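You operate a simulated robot arm through the tools that you are given. There is no shell and no other tool.

Carry out the task below with a simulated two-armed robot. There is one attempt and no reset: what you move stays moved.

TASK
Wind the table clock and set it to 15 minutes past ten.
Fine: stop it with the red slider ahead of the setting; wind the grey wheel all the way; start it again last.

The check looks at the end state, three seconds after you hand in, the way a careful person would. Anything else that was tipped, shoved, dropped, spilled or broken makes it a failure.

THE ROBOT
Two 7-joint arms with fingered hands on one trunk that stands fixed in place. Base frame: the origin is at the foot of the trunk, x ahead of it, y to its left, z up. Units: m, degrees, N and s.
The left shoulder is at [0.068, 0.124, 1.104], the right one opposite. With the tool pointing down near the work surface each hand reaches from about 0.46 to 0.86 m from the base axis, measured 20 degrees to its own side. Payload 3.6 kg a hand.
The tool frame of a hand sits at the grasp point between the pads (the TCP): z along the fingers, y along the line on which they close. The tips reach 0.034 m beyond it. The gripper opens to 0.116 m; its body begins 0.04 m behind the TCP. The gripper is a hand of 5 fingers: y runs from the thumb to the fingers, the wrist lies at [-0.016, -0.16, -0.164] in the tool frame, and closing takes about 1.5 s.
Orientation is that of the tool frame in the base frame, as [roll, pitch, yaw] about the fixed x, y, z axes, in that order (R = Rz(yaw) Ry(pitch) Rx(roll)). With the fingers straight down and the wrist toward the robot, the tool's x, y and z point along [0, 1, 0], [1, 0, 0] and [0, 0, -1] of the base frame.

THE INTERFACE
- The arms move only by the tool drive_tool. It takes "left_rows", "right_rows" or both (then of equal length, played together; a hand with none holds still); each is text: rows parted by semicolons, each of 6 numbers parted by spaces: the shift along the tool's x, y, z in units of 50 mm (1.0 is 50 mm), then the turn, a rotation vector about the tool's x, y, z in units of 6 degrees (1.0 is 6 degrees). In form: x y z rx ry rz; .... A call has 1 to 20 rows; each row shifts and turns the commanded pose from where the row before left it, along the tool's axes as they then stand. "left_jaw" and "right_jaw" are, for a hand that has rows, the finger opening in m, from 0 to 0.116, set as the call begins (left out, the last holds). A call with a number of a shift or a turn outside -1 to 1 is refused whole. Rows are played at 5 a second. More than 0.05 m and 8.6 degrees between two rows, or a gripper value outside its range, and nothing of the call is played. A pose out of reach is approached as far as the arm can. The call stops where the force on the tool passes 40 N (or 10 N more than at its start, if that is more) or the arm is blocked; 0.2 s more then pass. The fingers move at their own pace (about 0.153 m/s each) and stop on an object; they squeeze with about 24 N. The grip force told is the motor's: it shows also when the fingers shut on nothing. Time passes only in rows, and 0.2 s behind the last, so rows that do not move let the fingers close. The reply holds the time, the measured pose of the TCP, the force on the tool along the base axes, the opening and the grip force, in the units named above and with some noise, with the torque about the TCP (base axes, N m) and any sound that the robot's microphone picked up.
- Cameras (640 x 400 px; columns grow to the right, rows downward): "scene" is now at [0.155, -0.0234, 1.2977]; the picture's right is [-0.25, -0.97, -0.00], its down [-0.44, 0.12, -0.89] and it looks along [0.86, -0.22, -0.46] (base axes); focal length 214 px, centre (320, 200). "left" rides on the left gripper at [-0.069, -0.134, -0.11] in its tool frame; the picture's right is [-0.77, -0.19, 0.61], its down [0.59, -0.58, 0.57] and it looks along [0.25, 0.80, 0.55] (tool axes); focal length 256 px, centre (320, 200). "right" rides on the right gripper at [0.069, -0.134, -0.11] in its tool frame; the picture's right is [-0.77, 0.19, -0.61], its down [-0.59, -0.58, 0.57] and it looks along [-0.25, 0.79, 0.55] (tool axes); focal length 256 px, centre (320, 200). There is no depth. A picture from a camera that has moved, and an enlarged one, comes with that camera's place and axes in the base frame and with its lens. The place of the scene camera against the robot may be out by one fixed shift of up to 0.018 m in any direction.
- get_image(camera): a new picture of that camera. No time passes.
- slide_trunk(by): moves the trunk up (or, below 0, down) by that many m; the arms and the scene camera ride with it, the base frame stays. It gives what a move gives, with no picture.
- curl_fingers(index, middle, ring, little, thumb_bend, thumb_turn, hand): sets how far each is bent, from 0 (flat) to 1 (curled in); at 0.3 the hand is open as for a grip, at 0.7 the pads meet at the TCP. One left out holds its place. A second passes; each finger stops where it meets its share of the squeeze, and holds until it gets a number again. A gripper value or a shape takes the hand back. It gives what a move gives, with no picture; readings hold the bend of each and the force on index, middle, ring, little, thumb and palm. thumb_turn goes from beside the hand (0) to across from the fingers (1), as for a grip.
- set_grasp(shape, hand): the hand has 5 fingers and takes this shape, open, in about a second: jaw (thumb against the fingers, like two jaws); tri (thumb and two fingers); tip (a fingertip pinch); poke (one finger out to press); point (the index stretched); flat (the hand flat); cup (the hand cupped); fist (a fist). The gripper value then closes the fingers along that shape, each until it touches; the sizes above hold for jaw. It gives what a move gives, with no picture.
- turn_head(pan, tilt): turns the head with the scene camera to pan (to the left, within 86 degrees either way) and tilt (down, from -29 to 69), counted from straight ahead of the robot (the tilt from the chest, where the trunk bows). It gives what a move gives.
- close_up(camera, box): a new picture of the part [left, top, right, bottom] of that camera's present view, enlarged. No time passes.
- sign_off(): hands the job in; it is judged then, once.

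Nothing tells you positions but the pictures and the camera data. Unless the task says otherwise, let go and move clear before handing in.

The tools are called after "Emit:" as name(argument=value, ...) on one line, values as JSON. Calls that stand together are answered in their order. drive_tool: Moves the arms, as the interface text tells. Its arguments: {"type":"object","properties":{"left_rows":{"type":"string"},"left_jaw":{"type":"number"},"right_rows":{"type":"string"},"right_jaw":{"type":"number"}},"required":[]} The other tools are called the same way: slide_trunk (by) moves the trunk up or down; set_grasp (shape, hand) gives the hand a shape; curl_fingers (index, middle, ring, little, thumb_bend, thumb_turn, hand) moves the fingers one by one; turn_head (pan, tilt) turns the head that bears the scene camera; get_image (camera) takes a picture; close_up (camera, box) takes an enlarged picture of a part of a camera's view; sign_off () hands the job in.

At the start:

```text
time: 0.0
left_ee_pos: [0.6094, 0.0495, 1.2473]
left_tool_rot: [-180.0, 0.0, 89.9]
left_force: [0.3, 1.5, -0.6]
left_torque: [0.0, 0.01, 0.01]
left_finger_gap: 0.1161
left_grasp_force: 0.0
left_shape: jaw
left_bend: [0.3, 0.3, 0.3, 0.3, 0.3, 0.97]
left_finger forces: [0.0, 0.1, 0.1, 0.0, 0.0, 0.0]
right_ee_pos: [0.3793, -0.4156, 1.0813]
right_tool_rot: [179.9, -0.1, 90.0]
right_force: [0.5, -0.6, 0.6]
right_torque: [-0.01, 0.02, 0.0]
right_finger_gap: 0.1158
right_grasp_force: 0.0
right_shape: jaw
right_bend: [0.3, 0.3, 0.3, 0.3, 0.3, 0.97]
right_finger forces: [0.0, 0.0, 0.0, 0.0, 0.0, 0.0]
trunk travel left (down, up): [-0.3, 0.462]
head pan, tilt (commanded): [-14.6, 27.3]
```

scene: 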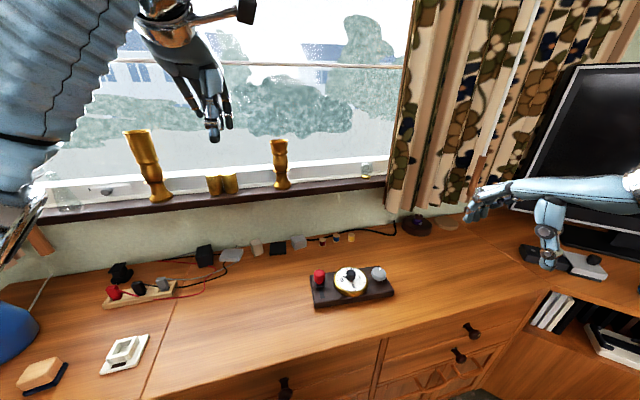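
right: 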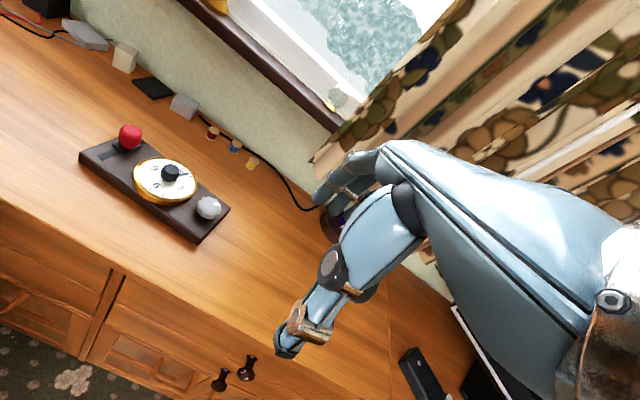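
left: 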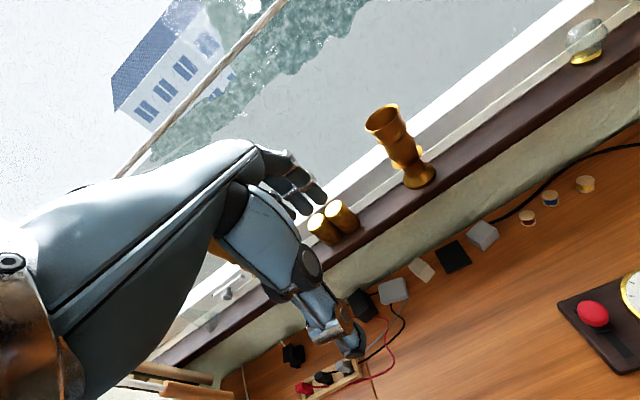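

I see a table clock on a dark base with a red knob (slider) on its left, a dial with a black knob in the middle, and a grey wheel on its right. I'll take enlarged views first.

Emit:
close_up(camera="scene", box=[290, 240, 410, 320])

Emit:
close_up(camera="right", box=[70, 110, 240, 250])

Emit:
close_up(camera="left", box=[540, 250, 640, 380])

```text
5.00 times, centred on (350, 280) of scene
camera zoom: at [0.155, -0.0234, 1.2977], right [-0.25, -0.97, 0.0], down [-0.44, 0.12, -0.89], along [0.86, -0.22, -0.46], focal length 1072 px, centre (170, -200)
```

zoom: 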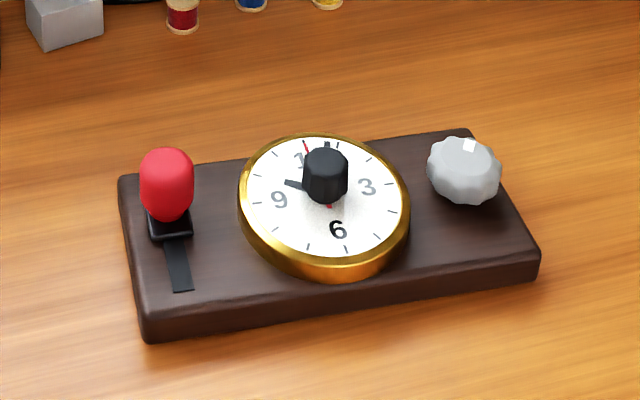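

```text
2.86 times, centred on (155, 180) of right
camera zoom: at [0.2445, -0.3467, 1.1914], right [0.19, -0.77, 0.61], down [-0.58, -0.59, -0.57], along [0.79, -0.25, -0.55], focal length 731 px, centre (791, 257)
```

zoom: 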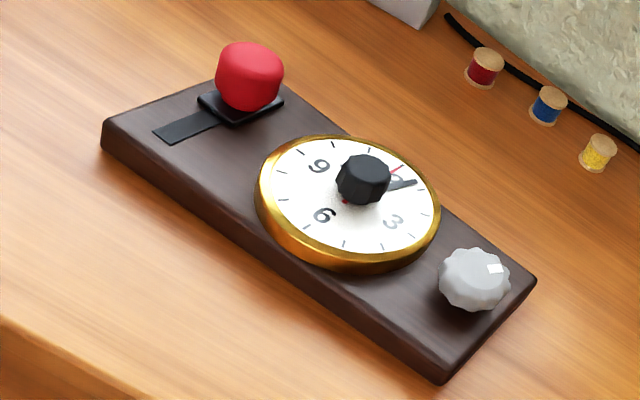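

```text
3.08 times, centred on (590, 315) of left
camera zoom: at [0.475, -0.0183, 1.3588], right [-0.19, -0.77, -0.61], down [-0.58, 0.59, -0.56], along [0.79, 0.25, -0.55], focal length 788 px, centre (-511, -154)
```

zoom: 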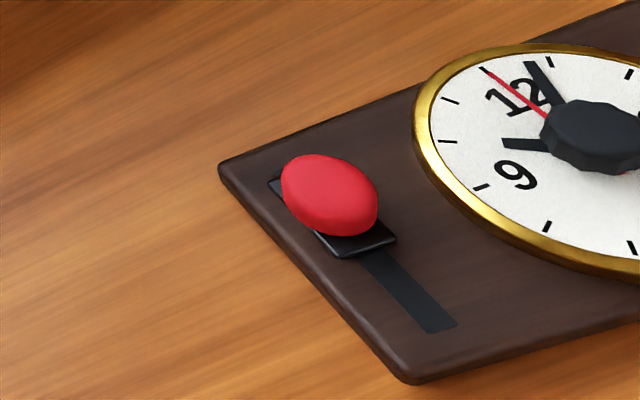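

The clock is at about [0.58, -0.23, 0.8] with the red slider at y≈-0.14 and the grey wheel at y≈-0.315, so it's the right arm's job. Before moving I'll zoom tighter to read the dial and markings.

Emit:
close_up(camera="scene", box=[330, 260, 380, 300])

Emit:
close_up(camera="scene", box=[305, 260, 345, 310])

Emit:
close_up(camera="scene", box=[360, 255, 410, 295])

Emit:
close_up(camera="right", box=[125, 145, 215, 215])

```text
10.00 times, centred on (355, 280) of scene
camera zoom: at [0.155, -0.0234, 1.2977], right [-0.25, -0.97, 0.0], down [-0.44, 0.12, -0.89], along [0.86, -0.22, -0.46], focal length 2145 px, centre (-30, -600)
```

zoom: 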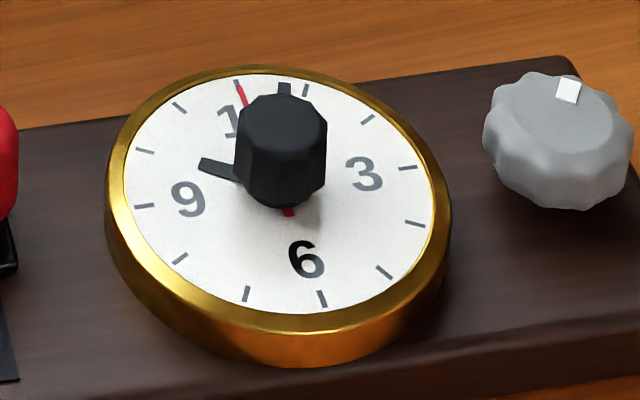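

```text
8.00 times, centred on (325, 285) of scene
camera zoom: at [0.155, -0.0234, 1.2977], right [-0.25, -0.97, 0.0], down [-0.44, 0.12, -0.89], along [0.86, -0.22, -0.46], focal length 1716 px, centre (280, -480)
```

zoom: 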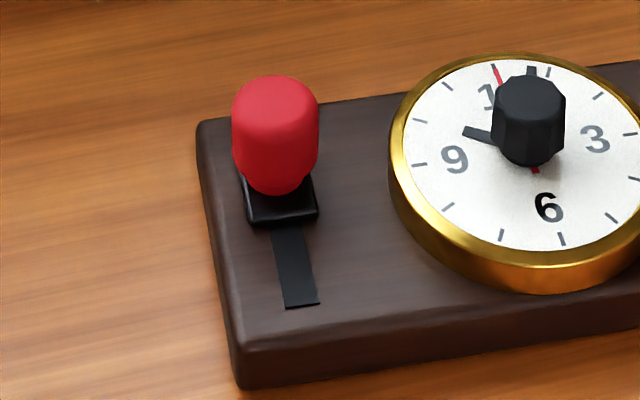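

```text
10.00 times, centred on (385, 275) of scene
camera zoom: at [0.155, -0.0234, 1.2977], right [-0.25, -0.97, 0.0], down [-0.44, 0.12, -0.89], along [0.86, -0.22, -0.46], focal length 2145 px, centre (-330, -550)
```

zoom: 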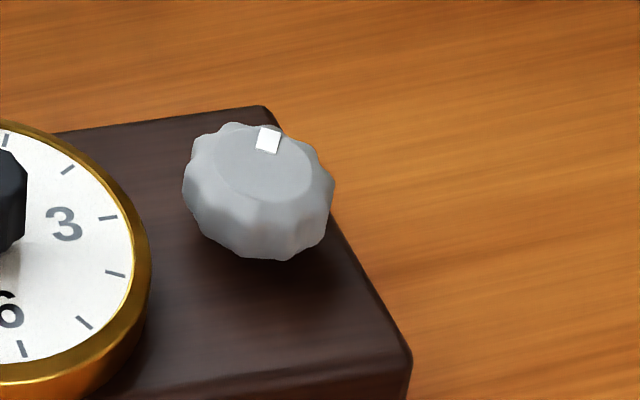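

```text
5.71 times, centred on (170, 180) of right
camera zoom: at [0.2445, -0.3467, 1.1914], right [0.19, -0.77, 0.61], down [-0.58, -0.59, -0.57], along [0.79, -0.25, -0.55], focal length 1463 px, centre (1177, 314)
```

zoom: 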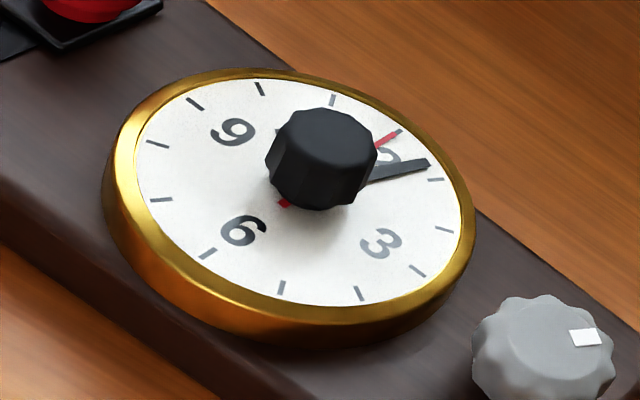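

The dial reads about 10:04 with the second hand at 12; the base top is about z=0.776 with the clock's 12 o'clock direction nearly along +x (yaw about -4°). Next I'll try the fingertip pinch shape on the right hand and look at how it appears, and see whether the second hand moves.

Emit:
set_grasp(shape="tip", hand="right")

Emit:
close_up(camera="scene", box=[330, 260, 380, 300])

Emit:
get_image(camera="right")

Emit:
close_up(camera="scene", box=[440, 130, 640, 280])

```text
time: 0.9
left_ee_pos: [0.6095, 0.0502, 1.2481]
left_tool_rot: [-179.9, 0.0, 90.0]
left_force: [0.1, 0.1, 1.0]
left_torque: [-0.01, -0.01, -0.01]
left_finger_gap: 0.116
left_grasp_force: 0.2
left_shape: jaw
left_bend: [0.3, 0.3, 0.3, 0.3, 0.3, 0.97]
left_finger forces: [0.0, 0.1, 0.0, 0.0, 0.0, 0.1]
right_ee_pos: [0.3789, -0.4167, 1.0804]
right_tool_rot: [179.9, 0.0, 90.0]
right_force: [0.1, -1.1, 0.3]
right_torque: [-0.04, 0.0, 0.02]
right_finger_gap: 0.1158
right_grasp_force: 0.1
right_shape: tip
right_bend: [0.29, 0.96, 0.98, 0.98, 0.3, 0.97]
right_finger forces: [0.0, 0.0, 0.0, 0.0, 0.0, 0.1]
trunk travel left (down, up): [-0.3, 0.462]
head pan, tilt (commanded): [-14.6, 27.3]
```

```text
10.00 times, centred on (355, 280) of scene
camera zoom: at [0.1549, -0.0234, 1.2977], right [-0.25, -0.97, 0.0], down [-0.44, 0.12, -0.89], along [0.86, -0.22, -0.46], focal length 2145 px, centre (-30, -600)
```

zoom: 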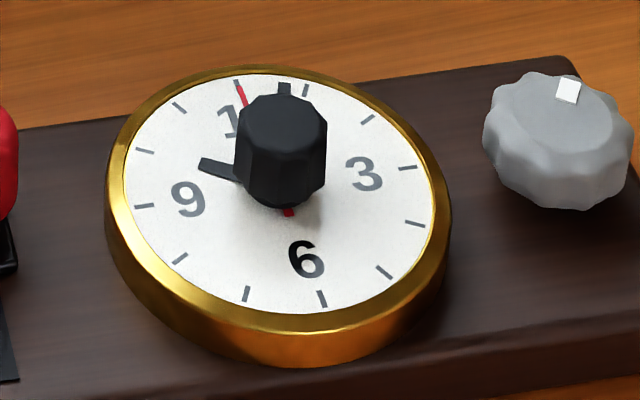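

```text
taken
camera right: at [0.2444, -0.3467, 1.1914], right [0.19, -0.77, 0.61], down [-0.58, -0.59, -0.57], along [0.79, -0.25, -0.55], focal length 256 px, centre (320, 200)
```

right: 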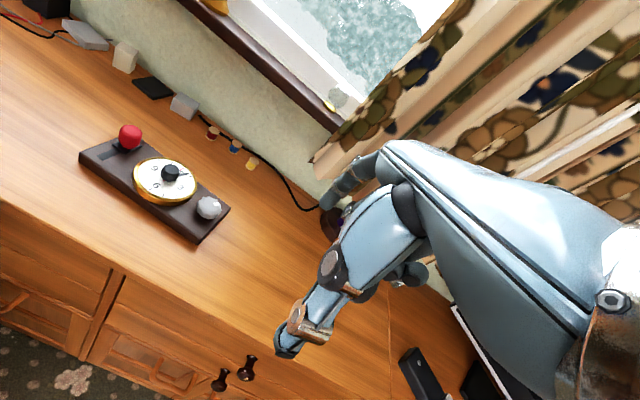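

```text
2.67 times, centred on (540, 205) of scene
camera zoom: at [0.1549, -0.0234, 1.2977], right [-0.25, -0.97, 0.0], down [-0.44, 0.12, -0.89], along [0.86, -0.22, -0.46], focal length 572 px, centre (-267, 187)
```

zoom: 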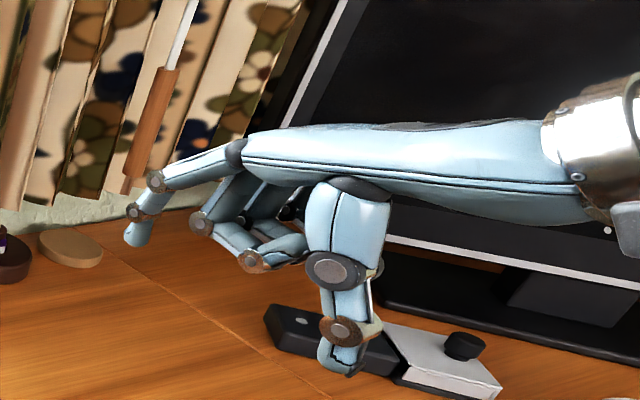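

The hand lies palm down with the thumb toward me and the index on the far side, and the second hand seems not to have moved yet. I'll bring the right hand above the red slider at a safe height and close it partially to see exactly where the pinch lies.

Emit:
drive_tool(right_rows="0.7 0.55 0.325 0 0 0;0.7 0.55 0.325 0 0 0;0.7 0.55 0.325 0 0 0;0.7 0.55 0.325 0 0 0;0.7 0.55 0.325 0 0 0;0.7 0.55 0.325 0 0 0;0.7 0.55 0.325 0 0 0;0.7 0.55 0.325 0 0 0;0 0 0 0 0 0;0 0 0 0 0 0", right_jaw=0.06)

Emit:
get_image(camera="scene")

Emit:
get_image(camera="right")

Emit:
get_image(camera="left")

```text
time: 3.1
left_ee_pos: [0.6091, 0.0511, 1.248]
left_tool_rot: [-179.9, 0.1, 90.0]
left_force: [-0.1, 0.1, 0.5]
left_torque: [0.03, 0.0, 0.0]
left_finger_gap: 0.1159
left_grasp_force: 0.1
left_shape: jaw
left_bend: [0.3, 0.3, 0.3, 0.3, 0.3, 0.97]
left_finger forces: [0.0, 0.0, 0.0, 0.1, 0.0, 0.1]
right_ee_pos: [0.6004, -0.1334, 0.9524]
right_tool_rot: [-179.9, -0.1, 90.0]
right_force: [0.1, -0.6, 0.1]
right_torque: [-0.02, -0.03, 0.01]
right_finger_gap: 0.0607
right_grasp_force: 0.0
right_shape: tip
right_bend: [0.4, 0.96, 0.98, 0.98, 0.63, 0.99]
right_finger forces: [0.0, 0.1, 0.0, 0.0, 0.0, 0.0]
trunk travel left (down, up): [-0.3, 0.462]
head pan, tilt (commanded): [-14.6, 27.3]
```

```text
taken
camera scene: at [0.1548, -0.0228, 1.2977], right [-0.25, -0.97, 0.0], down [-0.44, 0.12, -0.89], along [0.86, -0.22, -0.46], focal length 214 px, centre (320, 200)
```

scene: 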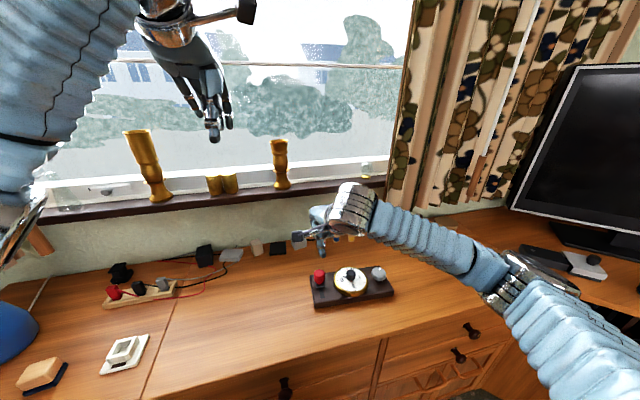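

```text
taken
camera right: at [0.4658, -0.0644, 1.0628], right [0.19, -0.77, 0.61], down [-0.58, -0.59, -0.56], along [0.79, -0.25, -0.55], focal length 256 px, centre (320, 200)
```

right: 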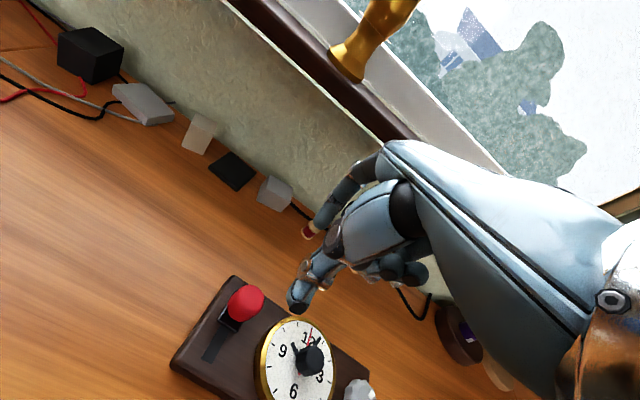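

```text
taken
camera left: at [0.475, -0.0179, 1.3587], right [-0.19, -0.77, -0.61], down [-0.58, 0.59, -0.56], along [0.79, 0.25, -0.56], focal length 256 px, centre (320, 200)
```

left: 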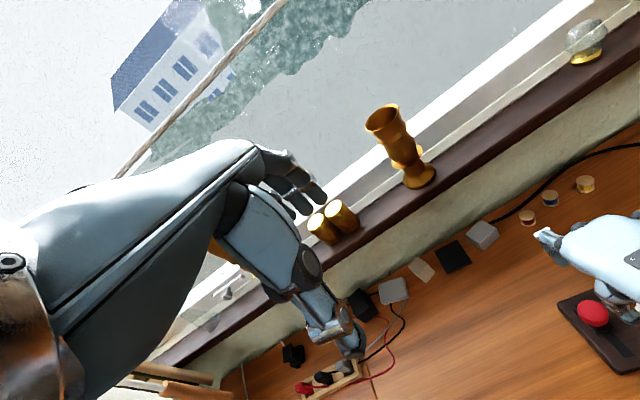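

The right hand hovers above the red slider at z≈0.95. I'll zoom in on the finger tips from the three cameras to locate the pinch.

Emit:
close_up(camera="scene", box=[280, 180, 400, 310])

Emit:
close_up(camera="right", box=[180, 150, 460, 400])

Emit:
close_up(camera="left", box=[520, 200, 640, 390])

```text
3.08 times, centred on (340, 245) of scene
camera zoom: at [0.1548, -0.0228, 1.2977], right [-0.25, -0.97, 0.0], down [-0.44, 0.12, -0.89], along [0.86, -0.22, -0.46], focal length 660 px, centre (258, 62)
```

zoom: 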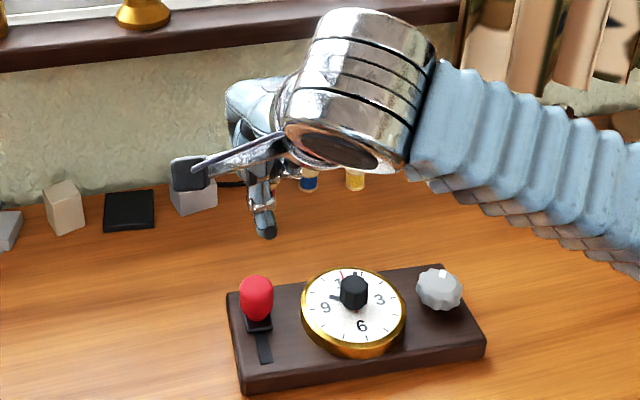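

```text
1.60 times, centred on (320, 275) of right
camera zoom: at [0.4658, -0.0644, 1.0628], right [0.19, -0.77, 0.61], down [-0.58, -0.59, -0.56], along [0.79, -0.25, -0.55], focal length 410 px, centre (320, 80)
```

zoom: 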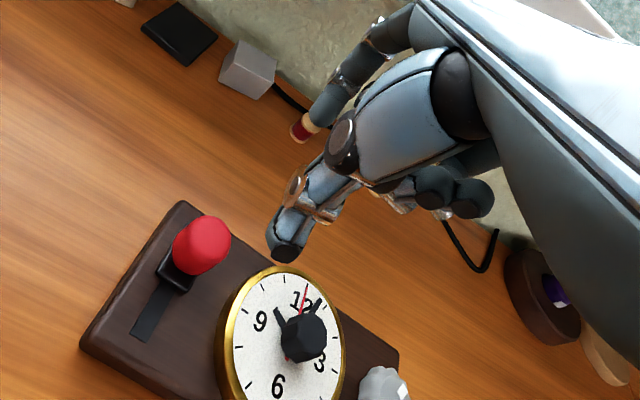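

```text
2.11 times, centred on (580, 295) of left
camera zoom: at [0.475, -0.0179, 1.3587], right [-0.19, -0.77, -0.61], down [-0.58, 0.59, -0.56], along [0.79, 0.25, -0.56], focal length 539 px, centre (-227, 0)
```

zoom: 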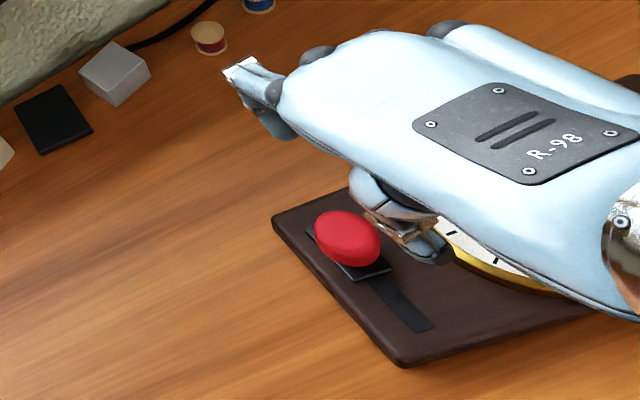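

I see thumb and index tips with the pinch open to 60 mm. I'll close the pinch in the air to see where the tips actually meet relative to the TCP.

Emit:
drive_tool(right_rows="0 0 0 0 0 0;0 0 0 0 0 0;0 0 0 0 0 0;0 0 0 0 0 0", right_jaw=0.02)

Emit:
close_up(camera="right", box=[200, 150, 440, 310])

Emit:
close_up(camera="scene", box=[300, 200, 380, 250])

Emit:
close_up(camera="scene", box=[330, 260, 380, 300])

```text
time: 4.1
left_ee_pos: [0.6092, 0.0511, 1.2465]
left_tool_rot: [-179.9, 0.0, 90.0]
left_force: [-0.1, -0.2, -0.5]
left_torque: [0.0, 0.0, 0.02]
left_finger_gap: 0.116
left_grasp_force: 0.1
left_shape: jaw
left_bend: [0.3, 0.3, 0.3, 0.3, 0.3, 0.97]
left_finger forces: [0.0, 0.1, 0.0, 0.1, 0.1, 0.1]
right_ee_pos: [0.6005, -0.1347, 0.9544]
right_tool_rot: [-180.0, 0.0, 90.0]
right_force: [-0.8, -0.5, 0.2]
right_torque: [0.01, 0.0, 0.03]
right_finger_gap: 0.0207
right_grasp_force: 0.0
right_shape: tip
right_bend: [0.59, 0.96, 0.98, 0.98, 0.68, 1.0]
right_finger forces: [0.0, 0.1, 0.0, 0.0, 0.0, 0.0]
trunk travel left (down, up): [-0.3, 0.462]
head pan, tilt (commanded): [-14.6, 27.3]
```

```text
2.50 times, centred on (320, 230) of right
camera zoom: at [0.4658, -0.0647, 1.0628], right [0.19, -0.77, 0.61], down [-0.58, -0.59, -0.57], along [0.79, -0.25, -0.55], focal length 640 px, centre (320, 125)
```

zoom: 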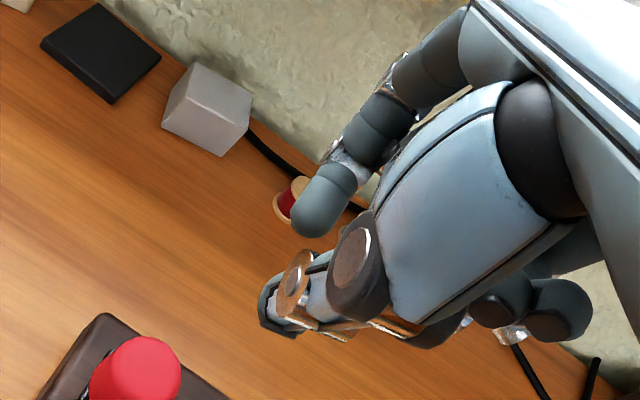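

```text
8.00 times, centred on (340, 225) of scene
camera zoom: at [0.1551, -0.023, 1.2977], right [-0.25, -0.97, 0.0], down [-0.45, 0.12, -0.89], along [0.86, -0.22, -0.46], focal length 1716 px, centre (160, 0)
```

zoom: 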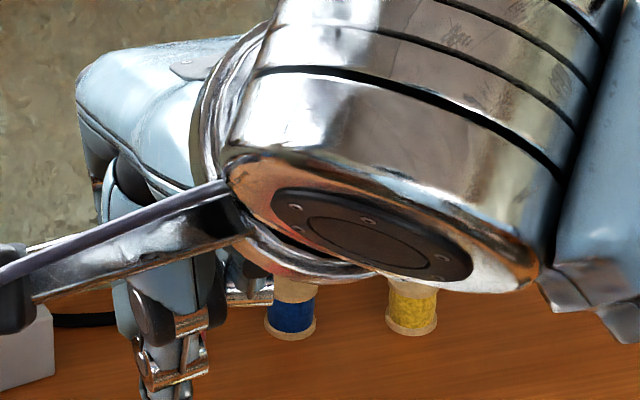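

```text
10.00 times, centred on (355, 280) of scene
camera zoom: at [0.1551, -0.023, 1.2977], right [-0.25, -0.97, 0.0], down [-0.45, 0.12, -0.89], along [0.86, -0.22, -0.46], focal length 2145 px, centre (-30, -600)
```

zoom: 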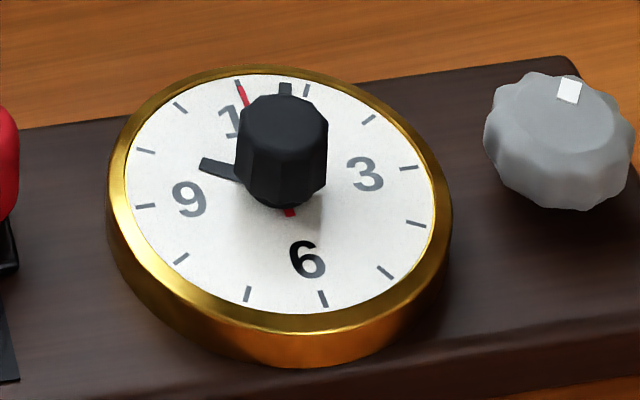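

The tips meet in line with the TCP and about 34 mm below it. The clock isn't running right now (second hand still at 12), presumably run down. I'll open to 60 mm, align yaw with the slider track, and descend partway over the red knob.

Emit:
drive_tool(right_rows="0 0 0 0 0 0.67;0 0 0.3 0 0 0;0 0 0.3 0 0 0;0 0 0.3 0 0 0;0 0 0.3 0 0 0;0 0 0.3 0 0 0;0 0 0 0 0 0", right_jaw=0.06)

Emit:
close_up(camera="right", box=[200, 150, 440, 310])

Emit:
close_up(camera="scene", box=[290, 220, 390, 310])

Emit:
close_up(camera="left", box=[520, 200, 640, 390])

```text
time: 5.7
left_ee_pos: [0.6093, 0.0502, 1.2481]
left_tool_rot: [-180.0, 0.0, 90.0]
left_force: [0.3, -0.3, -0.3]
left_torque: [-0.03, 0.0, 0.0]
left_finger_gap: 0.1161
left_grasp_force: 0.1
left_shape: jaw
left_bend: [0.3, 0.3, 0.3, 0.3, 0.3, 0.97]
left_finger forces: [0.1, 0.1, 0.1, 0.1, 0.0, 0.1]
right_ee_pos: [0.5997, -0.1368, 0.8779]
right_tool_rot: [180.0, 0.0, 86.1]
right_force: [-0.1, -0.4, 0.2]
right_torque: [-0.03, 0.01, 0.02]
right_finger_gap: 0.0602
right_grasp_force: 0.0
right_shape: tip
right_bend: [0.41, 0.96, 0.98, 0.98, 0.63, 1.0]
right_finger forces: [0.0, 0.0, 0.1, 0.0, 0.0, 0.0]
trunk travel left (down, up): [-0.3, 0.462]
head pan, tilt (commanded): [-14.6, 27.3]
```

```text
2.50 times, centred on (320, 230) of right
camera zoom: at [0.4698, -0.0582, 0.9878], right [0.13, -0.78, 0.61], down [-0.62, -0.55, -0.57], along [0.78, -0.3, -0.55], focal length 640 px, centre (320, 125)
```

zoom: 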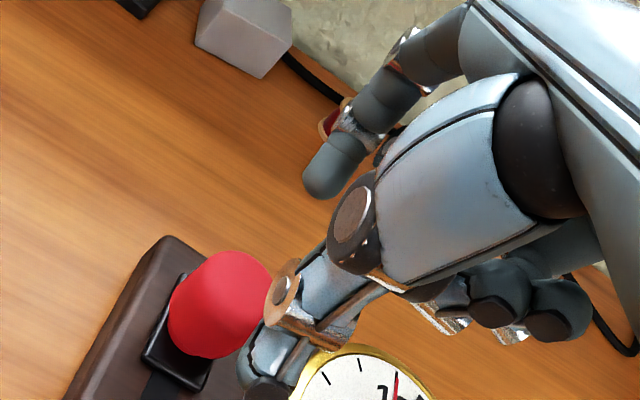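

```text
4.44 times, centred on (340, 265) of scene
camera zoom: at [0.155, -0.023, 1.2977], right [-0.25, -0.97, 0.0], down [-0.44, 0.12, -0.89], along [0.86, -0.22, -0.46], focal length 953 px, centre (231, -89)
```

zoom: 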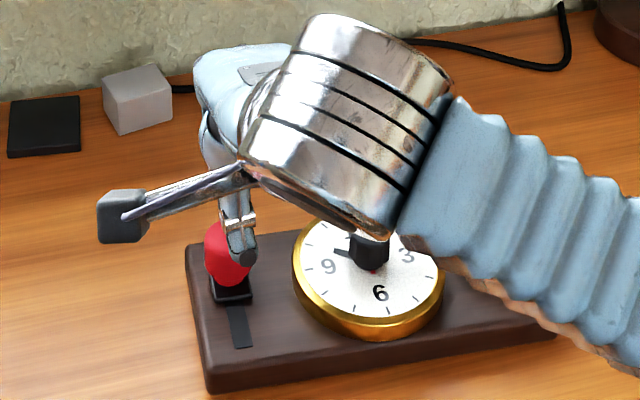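

```text
2.11 times, centred on (580, 295) of left
camera zoom: at [0.475, -0.0179, 1.3588], right [-0.19, -0.77, -0.61], down [-0.58, 0.59, -0.56], along [0.79, 0.25, -0.55], focal length 539 px, centre (-227, 0)
```

zoom: 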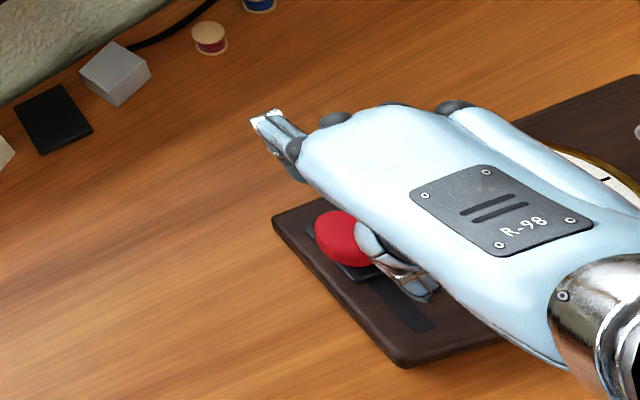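

The pinch is lined up over the red knob: thumb on the near side, index on the far side. I'll descend 40 mm so the tips straddle the red knob and check the force.

Emit:
drive_tool(right_rows="0 0 0.2 0 0 0;0 0 0.2 0 0 0;0 0 0.2 0 0 0;0 0 0.15 0 0 0;0 0 0 0 0 0")

Emit:
close_up(camera="right", box=[200, 150, 440, 310])

Emit:
close_up(camera="scene", box=[290, 220, 390, 310])

Emit:
close_up(camera="left", box=[520, 200, 640, 390])

```text
time: 6.9
left_ee_pos: [0.6104, 0.05, 1.2468]
left_tool_rot: [-179.9, 0.0, 90.1]
left_force: [0.0, 0.5, 0.9]
left_torque: [0.03, 0.02, 0.01]
left_finger_gap: 0.1156
left_grasp_force: 0.0
left_shape: jaw
left_bend: [0.3, 0.3, 0.3, 0.3, 0.3, 0.97]
left_finger forces: [0.1, 0.1, 0.0, 0.0, 0.0, 0.1]
right_ee_pos: [0.6004, -0.1368, 0.8394]
right_tool_rot: [-179.9, 0.0, 86.0]
right_force: [0.0, 0.1, 0.2]
right_torque: [0.0, 0.01, 0.04]
right_finger_gap: 0.0602
right_grasp_force: 0.0
right_shape: tip
right_bend: [0.41, 0.96, 0.98, 0.98, 0.63, 1.0]
right_finger forces: [0.0, 0.0, 0.1, 0.1, 0.1, 0.1]
trunk travel left (down, up): [-0.3, 0.462]
head pan, tilt (commanded): [-14.6, 27.3]
```

```text
2.50 times, centred on (320, 230) of right
camera zoom: at [0.4698, -0.0574, 0.9495], right [0.13, -0.78, 0.61], down [-0.62, -0.55, -0.57], along [0.78, -0.3, -0.55], focal length 640 px, centre (320, 125)
```

zoom: 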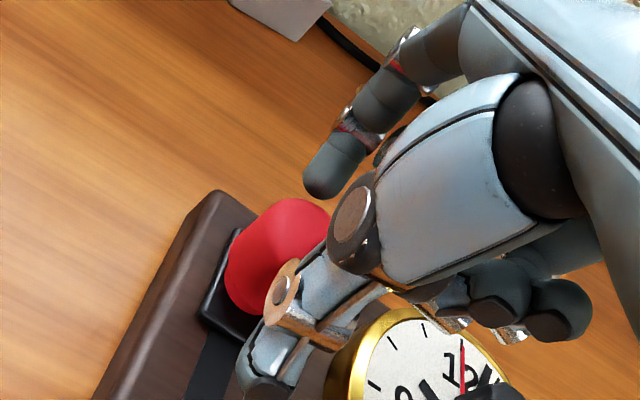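

```text
4.44 times, centred on (340, 265) of scene
camera zoom: at [0.155, -0.023, 1.2977], right [-0.25, -0.97, 0.0], down [-0.44, 0.12, -0.89], along [0.86, -0.22, -0.46], focal length 953 px, centre (231, -89)
```

zoom: 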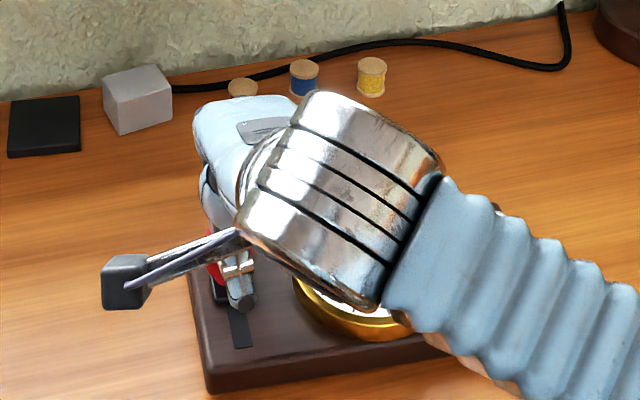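

```text
2.11 times, centred on (580, 295) of left
camera zoom: at [0.475, -0.0179, 1.3587], right [-0.19, -0.77, -0.61], down [-0.58, 0.59, -0.56], along [0.79, 0.25, -0.55], focal length 539 px, centre (-227, 0)
```

zoom: 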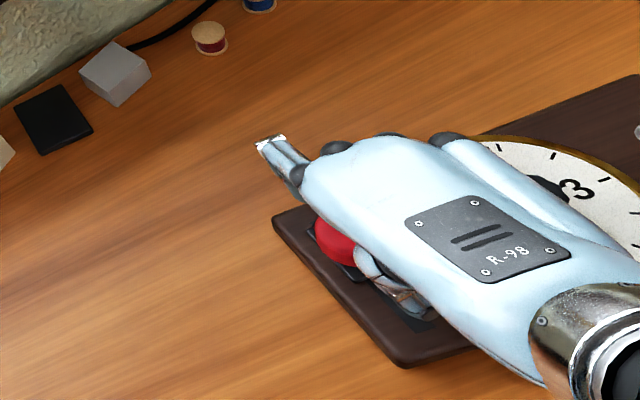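

The fingers straddle the knob with no contact. I'll lower 8 mm more, narrow the gap to about 46 mm, and begin drawing the slider toward me in small steps.

Emit:
drive_tool(right_rows="0 0 0.16 0 0 0;0 0 0 0 0 0;0 0 0 0 0 0;0 -0.1 0 0 0 0;0 -0.1 0 0 0 0;0 0 0 0 0 0", right_jaw=0.046)

Emit:
close_up(camera="right", box=[200, 150, 440, 310])

Emit:
close_up(camera="left", box=[520, 200, 640, 390])

```text
time: 8.3
left_ee_pos: [0.6099, 0.0514, 1.2471]
left_tool_rot: [-179.9, 0.0, 90.1]
left_force: [0.3, -0.2, 0.2]
left_torque: [0.03, 0.01, 0.0]
left_finger_gap: 0.1158
left_grasp_force: 0.1
left_shape: jaw
left_bend: [0.3, 0.3, 0.3, 0.3, 0.3, 0.97]
left_finger forces: [0.0, 0.0, 0.1, 0.0, 0.1, 0.0]
right_ee_pos: [0.5899, -0.1356, 0.8303]
right_tool_rot: [179.9, 0.1, 86.0]
right_force: [1.4, -0.1, -0.7]
right_torque: [0.0, -0.01, 0.01]
right_finger_gap: 0.0485
right_grasp_force: 0.1
right_shape: tip
right_bend: [0.45, 0.97, 0.98, 0.98, 0.68, 1.0]
right_finger forces: [0.9, 0.0, 0.1, 0.0, 0.0, 0.0]
trunk travel left (down, up): [-0.3, 0.462]
head pan, tilt (commanded): [-14.6, 27.3]
```

```text
2.50 times, centred on (320, 230) of right
camera zoom: at [0.4605, -0.0563, 0.9409], right [0.13, -0.78, 0.61], down [-0.62, -0.55, -0.57], along [0.78, -0.3, -0.55], focal length 640 px, centre (320, 125)
```

zoom: 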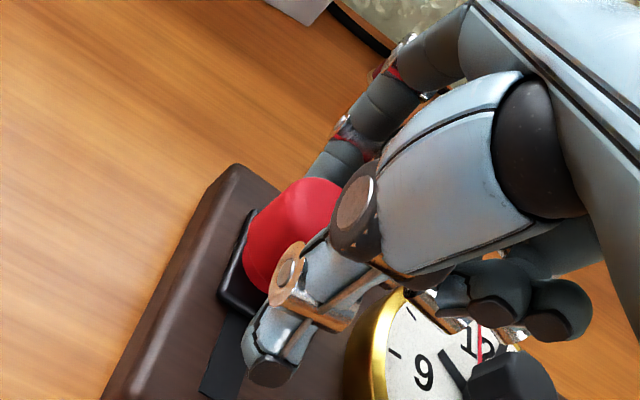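

```text
2.11 times, centred on (580, 295) of left
camera zoom: at [0.4752, -0.0179, 1.3587], right [-0.19, -0.77, -0.61], down [-0.58, 0.59, -0.56], along [0.79, 0.25, -0.55], focal length 539 px, centre (-227, 0)
```

zoom: 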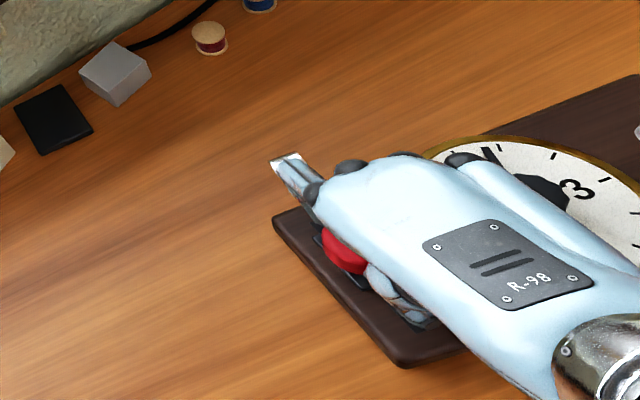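

The index has just touched the far side of the red knob (about 1.4 N). I'll keep drawing it toward me in small steps.

Emit:
drive_tool(right_rows="0 -0.08 0 0 0 0;0 -0.08 0 0 0 0;0 -0.08 0 0 0 0;0 0 0 0 0 0")

Emit:
close_up(camera="left", box=[560, 250, 640, 380])

Emit:
close_up(camera="right", box=[200, 150, 440, 310])

```text
time: 9.3
left_ee_pos: [0.6092, 0.051, 1.2465]
left_tool_rot: [-179.9, 0.0, 90.0]
left_force: [0.6, 0.8, 0.6]
left_torque: [0.02, 0.03, -0.01]
left_finger_gap: 0.1158
left_grasp_force: 0.0
left_shape: jaw
left_bend: [0.3, 0.3, 0.3, 0.3, 0.3, 0.97]
left_finger forces: [0.1, 0.0, 0.0, 0.1, 0.0, 0.0]
right_ee_pos: [0.5767, -0.135, 0.8307]
right_tool_rot: [179.9, -0.1, 86.1]
right_force: [2.3, -0.5, 0.7]
right_torque: [0.02, -0.04, 0.01]
right_finger_gap: 0.0481
right_grasp_force: 0.0
right_shape: tip
right_bend: [0.45, 0.97, 0.98, 0.98, 0.68, 1.0]
right_finger forces: [1.0, 0.0, 0.1, 0.0, 0.0, 0.0]
trunk travel left (down, up): [-0.3, 0.462]
head pan, tilt (commanded): [-14.6, 27.3]
```

```text
3.08 times, centred on (600, 315) of left
camera zoom: at [0.4752, -0.0179, 1.3587], right [-0.19, -0.77, -0.61], down [-0.58, 0.59, -0.56], along [0.79, 0.25, -0.55], focal length 788 px, centre (-542, -154)
```

zoom: 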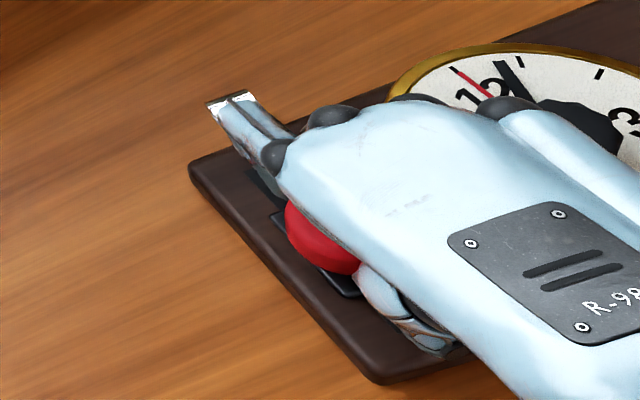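

```text
2.50 times, centred on (320, 230) of right
camera zoom: at [0.448, -0.0556, 0.9411], right [0.13, -0.78, 0.61], down [-0.62, -0.55, -0.57], along [0.78, -0.3, -0.55], focal length 640 px, centre (320, 125)
```

zoom: 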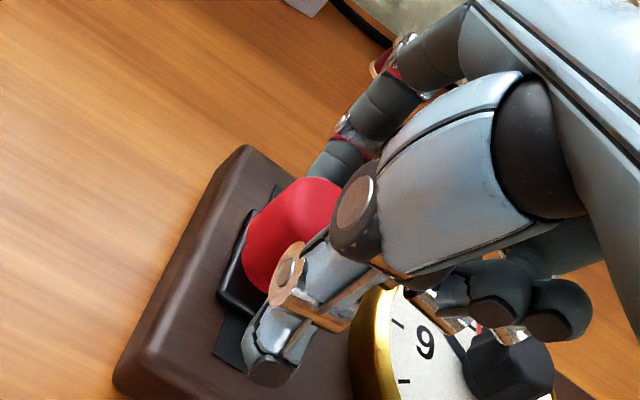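

The slider follows with only ~2 N of force and the base hasn't moved. I'll continue in smaller steps, watching for its end stop.

Emit:
drive_tool(right_rows="0 -0.08 0 0 0 0;0 -0.08 0 0 0 0;0 0 0 0 0 0")

Emit:
close_up(camera="left", box=[550, 250, 640, 380])

Emit:
close_up(camera="right", box=[200, 150, 440, 310])

```text
time: 10.1
left_ee_pos: [0.6102, 0.0507, 1.2466]
left_tool_rot: [-179.9, 0.0, 90.0]
left_force: [-0.4, -0.1, -0.9]
left_torque: [0.02, 0.0, 0.01]
left_finger_gap: 0.1161
left_grasp_force: 0.1
left_shape: jaw
left_bend: [0.3, 0.3, 0.3, 0.3, 0.3, 0.97]
left_finger forces: [0.0, 0.0, 0.0, 0.0, 0.1, 0.0]
right_ee_pos: [0.569, -0.1351, 0.8305]
right_tool_rot: [180.0, 0.1, 86.0]
right_force: [0.9, -0.3, 0.7]
right_torque: [-0.02, -0.01, 0.04]
right_finger_gap: 0.0484
right_grasp_force: 0.0
right_shape: tip
right_bend: [0.45, 0.97, 0.98, 0.98, 0.68, 1.0]
right_finger forces: [0.9, 0.0, 0.0, 0.1, 0.0, 0.1]
trunk travel left (down, up): [-0.3, 0.462]
head pan, tilt (commanded): [-14.6, 27.3]
```

```text
3.08 times, centred on (595, 315) of left
camera zoom: at [0.4751, -0.0178, 1.3587], right [-0.19, -0.77, -0.61], down [-0.58, 0.59, -0.56], along [0.79, 0.25, -0.55], focal length 788 px, centre (-526, -154)
```

zoom: 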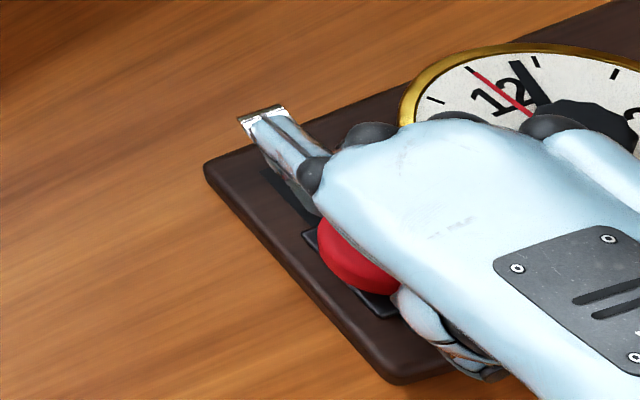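

```text
2.50 times, centred on (320, 230) of right
camera zoom: at [0.4397, -0.0556, 0.9413], right [0.13, -0.78, 0.61], down [-0.62, -0.55, -0.56], along [0.78, -0.3, -0.55], focal length 640 px, centre (320, 125)
```

zoom: 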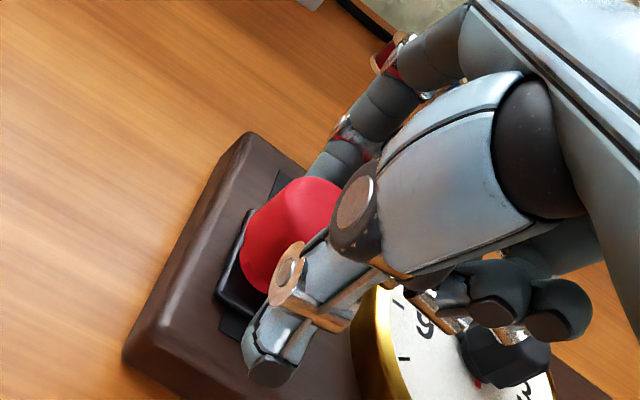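

A small length of slot remains in front of the slider. I'll nudge on in 3 mm steps.

Emit:
drive_tool(right_rows="0 -0.06 0 0 0 0;0 -0.06 0 0 0 0;0 0 0 0 0 0")

Emit:
close_up(camera="right", box=[200, 150, 440, 310])

```text
time: 10.9
left_ee_pos: [0.6099, 0.0525, 1.2474]
left_tool_rot: [-179.8, -0.1, 89.9]
left_force: [0.0, 0.2, -1.2]
left_torque: [0.03, 0.03, -0.03]
left_finger_gap: 0.1159
left_grasp_force: 0.1
left_shape: jaw
left_bend: [0.3, 0.3, 0.3, 0.3, 0.3, 0.97]
left_finger forces: [0.1, 0.1, 0.1, 0.0, 0.0, 0.0]
right_ee_pos: [0.5624, -0.1327, 0.8311]
right_tool_rot: [180.0, 0.0, 86.0]
right_force: [2.9, 0.5, 1.2]
right_torque: [-0.01, -0.12, 0.0]
right_finger_gap: 0.0497
right_grasp_force: 0.1
right_shape: tip
right_bend: [0.44, 0.97, 0.98, 0.98, 0.68, 1.0]
right_finger forces: [3.0, 0.0, 0.0, 0.0, 0.1, 0.0]
trunk travel left (down, up): [-0.3, 0.462]
head pan, tilt (commanded): [-14.6, 27.3]
```

```text
2.50 times, centred on (320, 230) of right
camera zoom: at [0.4336, -0.0551, 0.9408], right [0.13, -0.78, 0.61], down [-0.62, -0.55, -0.57], along [0.78, -0.3, -0.55], focal length 640 px, centre (320, 125)
```

zoom: 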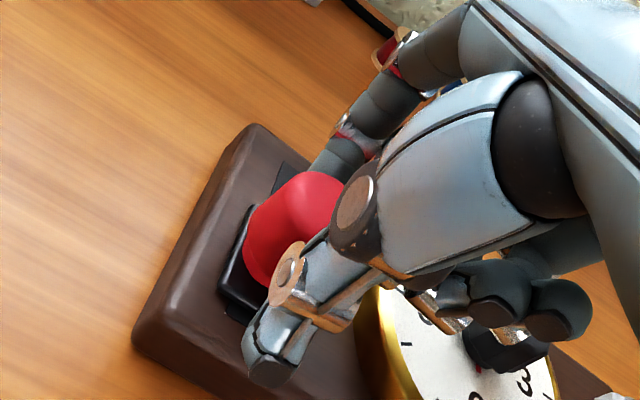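

The index force rose to 3 N and the fingers began to yield, so the slider is at or near its end. I'll press 2 mm more to be sure and then look.

Emit:
drive_tool(right_rows="0 -0.05 0 0 0 0;0 0 0 0 0 0")

Emit:
close_up(camera="right", box=[200, 150, 440, 310])

Emit:
close_up(camera="left", box=[550, 250, 640, 380])

```text
time: 11.5
left_ee_pos: [0.6088, 0.0515, 1.2464]
left_tool_rot: [-179.9, 0.0, 90.0]
left_force: [0.2, 0.4, 0.9]
left_torque: [0.02, 0.01, 0.02]
left_finger_gap: 0.1157
left_grasp_force: 0.0
left_shape: jaw
left_bend: [0.3, 0.3, 0.3, 0.3, 0.3, 0.97]
left_finger forces: [0.1, 0.0, 0.0, 0.0, 0.0, 0.1]
right_ee_pos: [0.5607, -0.1336, 0.8314]
right_tool_rot: [-180.0, 0.0, 86.0]
right_force: [5.0, 0.7, -0.1]
right_torque: [0.02, -0.15, 0.02]
right_finger_gap: 0.0514
right_grasp_force: 0.0
right_shape: tip
right_bend: [0.42, 0.97, 0.98, 0.98, 0.68, 1.0]
right_finger forces: [4.9, 0.1, 0.0, 0.0, 0.0, 0.0]
trunk travel left (down, up): [-0.3, 0.462]
head pan, tilt (commanded): [-14.6, 27.3]
```

```text
2.50 times, centred on (320, 230) of right
camera zoom: at [0.4314, -0.055, 0.9412], right [0.13, -0.78, 0.61], down [-0.62, -0.55, -0.57], along [0.78, -0.3, -0.55], focal length 640 px, centre (320, 125)
```

zoom: 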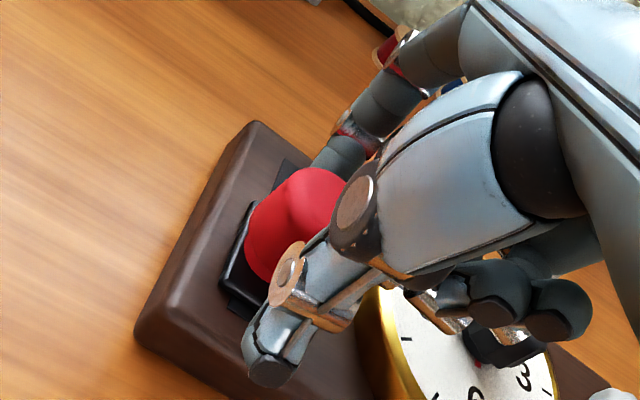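

```text
3.08 times, centred on (595, 315) of left
camera zoom: at [0.4757, -0.0178, 1.3585], right [-0.19, -0.77, -0.61], down [-0.58, 0.59, -0.56], along [0.79, 0.25, -0.56], focal length 788 px, centre (-526, -154)
```

zoom: 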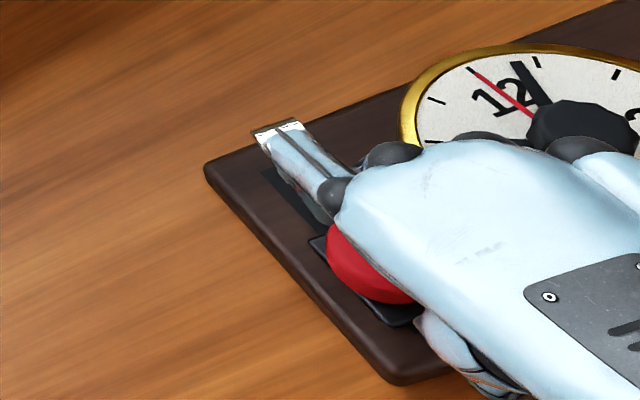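

The force climbs with the fingers yielding and the base still, so the slider is against its stop. I'll release, lift clear, and inspect.

Emit:
drive_tool(right_rows="0 0.12 0 0 0 0;0 0 -0.5 0 0 0;0 0 -0.8 0 0 0;0 0 -0.8 0 0 0;0 0 0 0 0 0", right_jaw=0.06)

Emit:
close_up(camera="left", box=[550, 250, 640, 380])

Emit:
close_up(camera="right", box=[200, 200, 400, 400])

Emit:
close_up(camera="scene", box=[290, 220, 410, 320])

```text
time: 12.7
left_ee_pos: [0.609, 0.0515, 1.2469]
left_tool_rot: [-179.9, 0.0, 89.9]
left_force: [0.4, -0.4, 1.0]
left_torque: [0.0, -0.02, -0.01]
left_finger_gap: 0.1161
left_grasp_force: 0.0
left_shape: jaw
left_bend: [0.3, 0.3, 0.3, 0.3, 0.3, 0.97]
left_finger forces: [0.1, 0.1, 0.0, 0.0, 0.0, 0.1]
right_ee_pos: [0.5656, -0.1321, 0.9349]
right_tool_rot: [180.0, 0.0, 86.0]
right_force: [-0.6, 0.4, -0.2]
right_torque: [0.0, 0.0, 0.0]
right_finger_gap: 0.0594
right_grasp_force: 0.0
right_shape: tip
right_bend: [0.4, 0.96, 0.98, 0.98, 0.64, 0.99]
right_finger forces: [0.0, 0.0, 0.0, 0.0, 0.0, 0.0]
trunk travel left (down, up): [-0.3, 0.462]
head pan, tilt (commanded): [-14.6, 27.3]
```

```text
3.08 times, centred on (595, 315) of left
camera zoom: at [0.4751, -0.0179, 1.3587], right [-0.19, -0.77, -0.61], down [-0.58, 0.59, -0.56], along [0.79, 0.25, -0.55], focal length 788 px, centre (-526, -154)
```

zoom: 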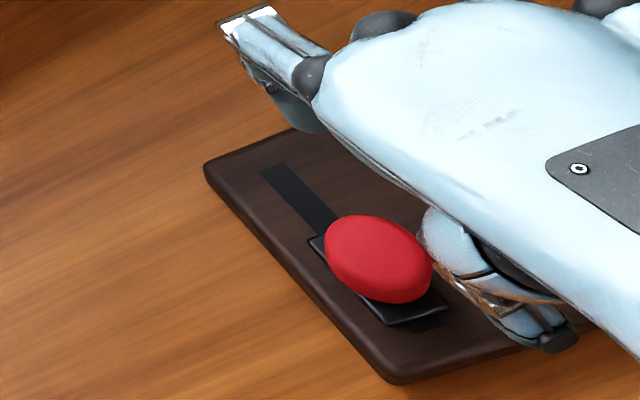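

```text
2.00 times, centred on (300, 300) of right
camera zoom: at [0.437, -0.0548, 1.0457], right [0.13, -0.78, 0.61], down [-0.62, -0.55, -0.56], along [0.78, -0.3, -0.55], focal length 512 px, centre (360, 0)
```

zoom: 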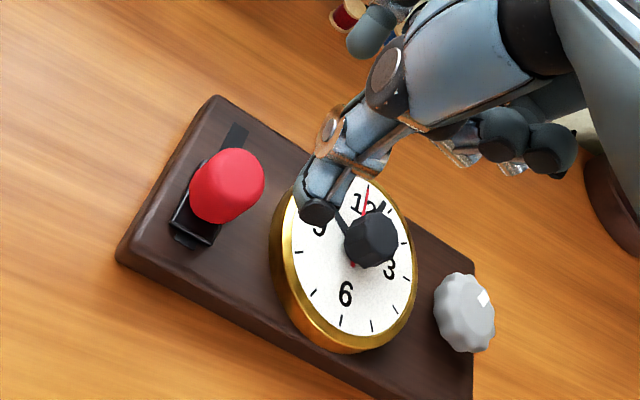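

```text
4.00 times, centred on (350, 270) of scene
camera zoom: at [0.1551, -0.023, 1.2976], right [-0.25, -0.97, 0.0], down [-0.44, 0.12, -0.89], along [0.86, -0.22, -0.46], focal length 858 px, centre (200, -80)
```

zoom: 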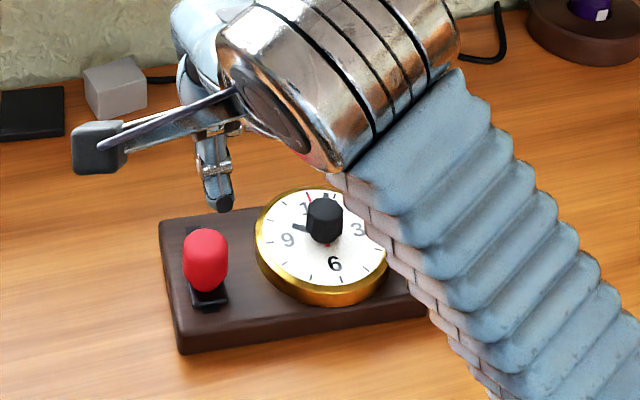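

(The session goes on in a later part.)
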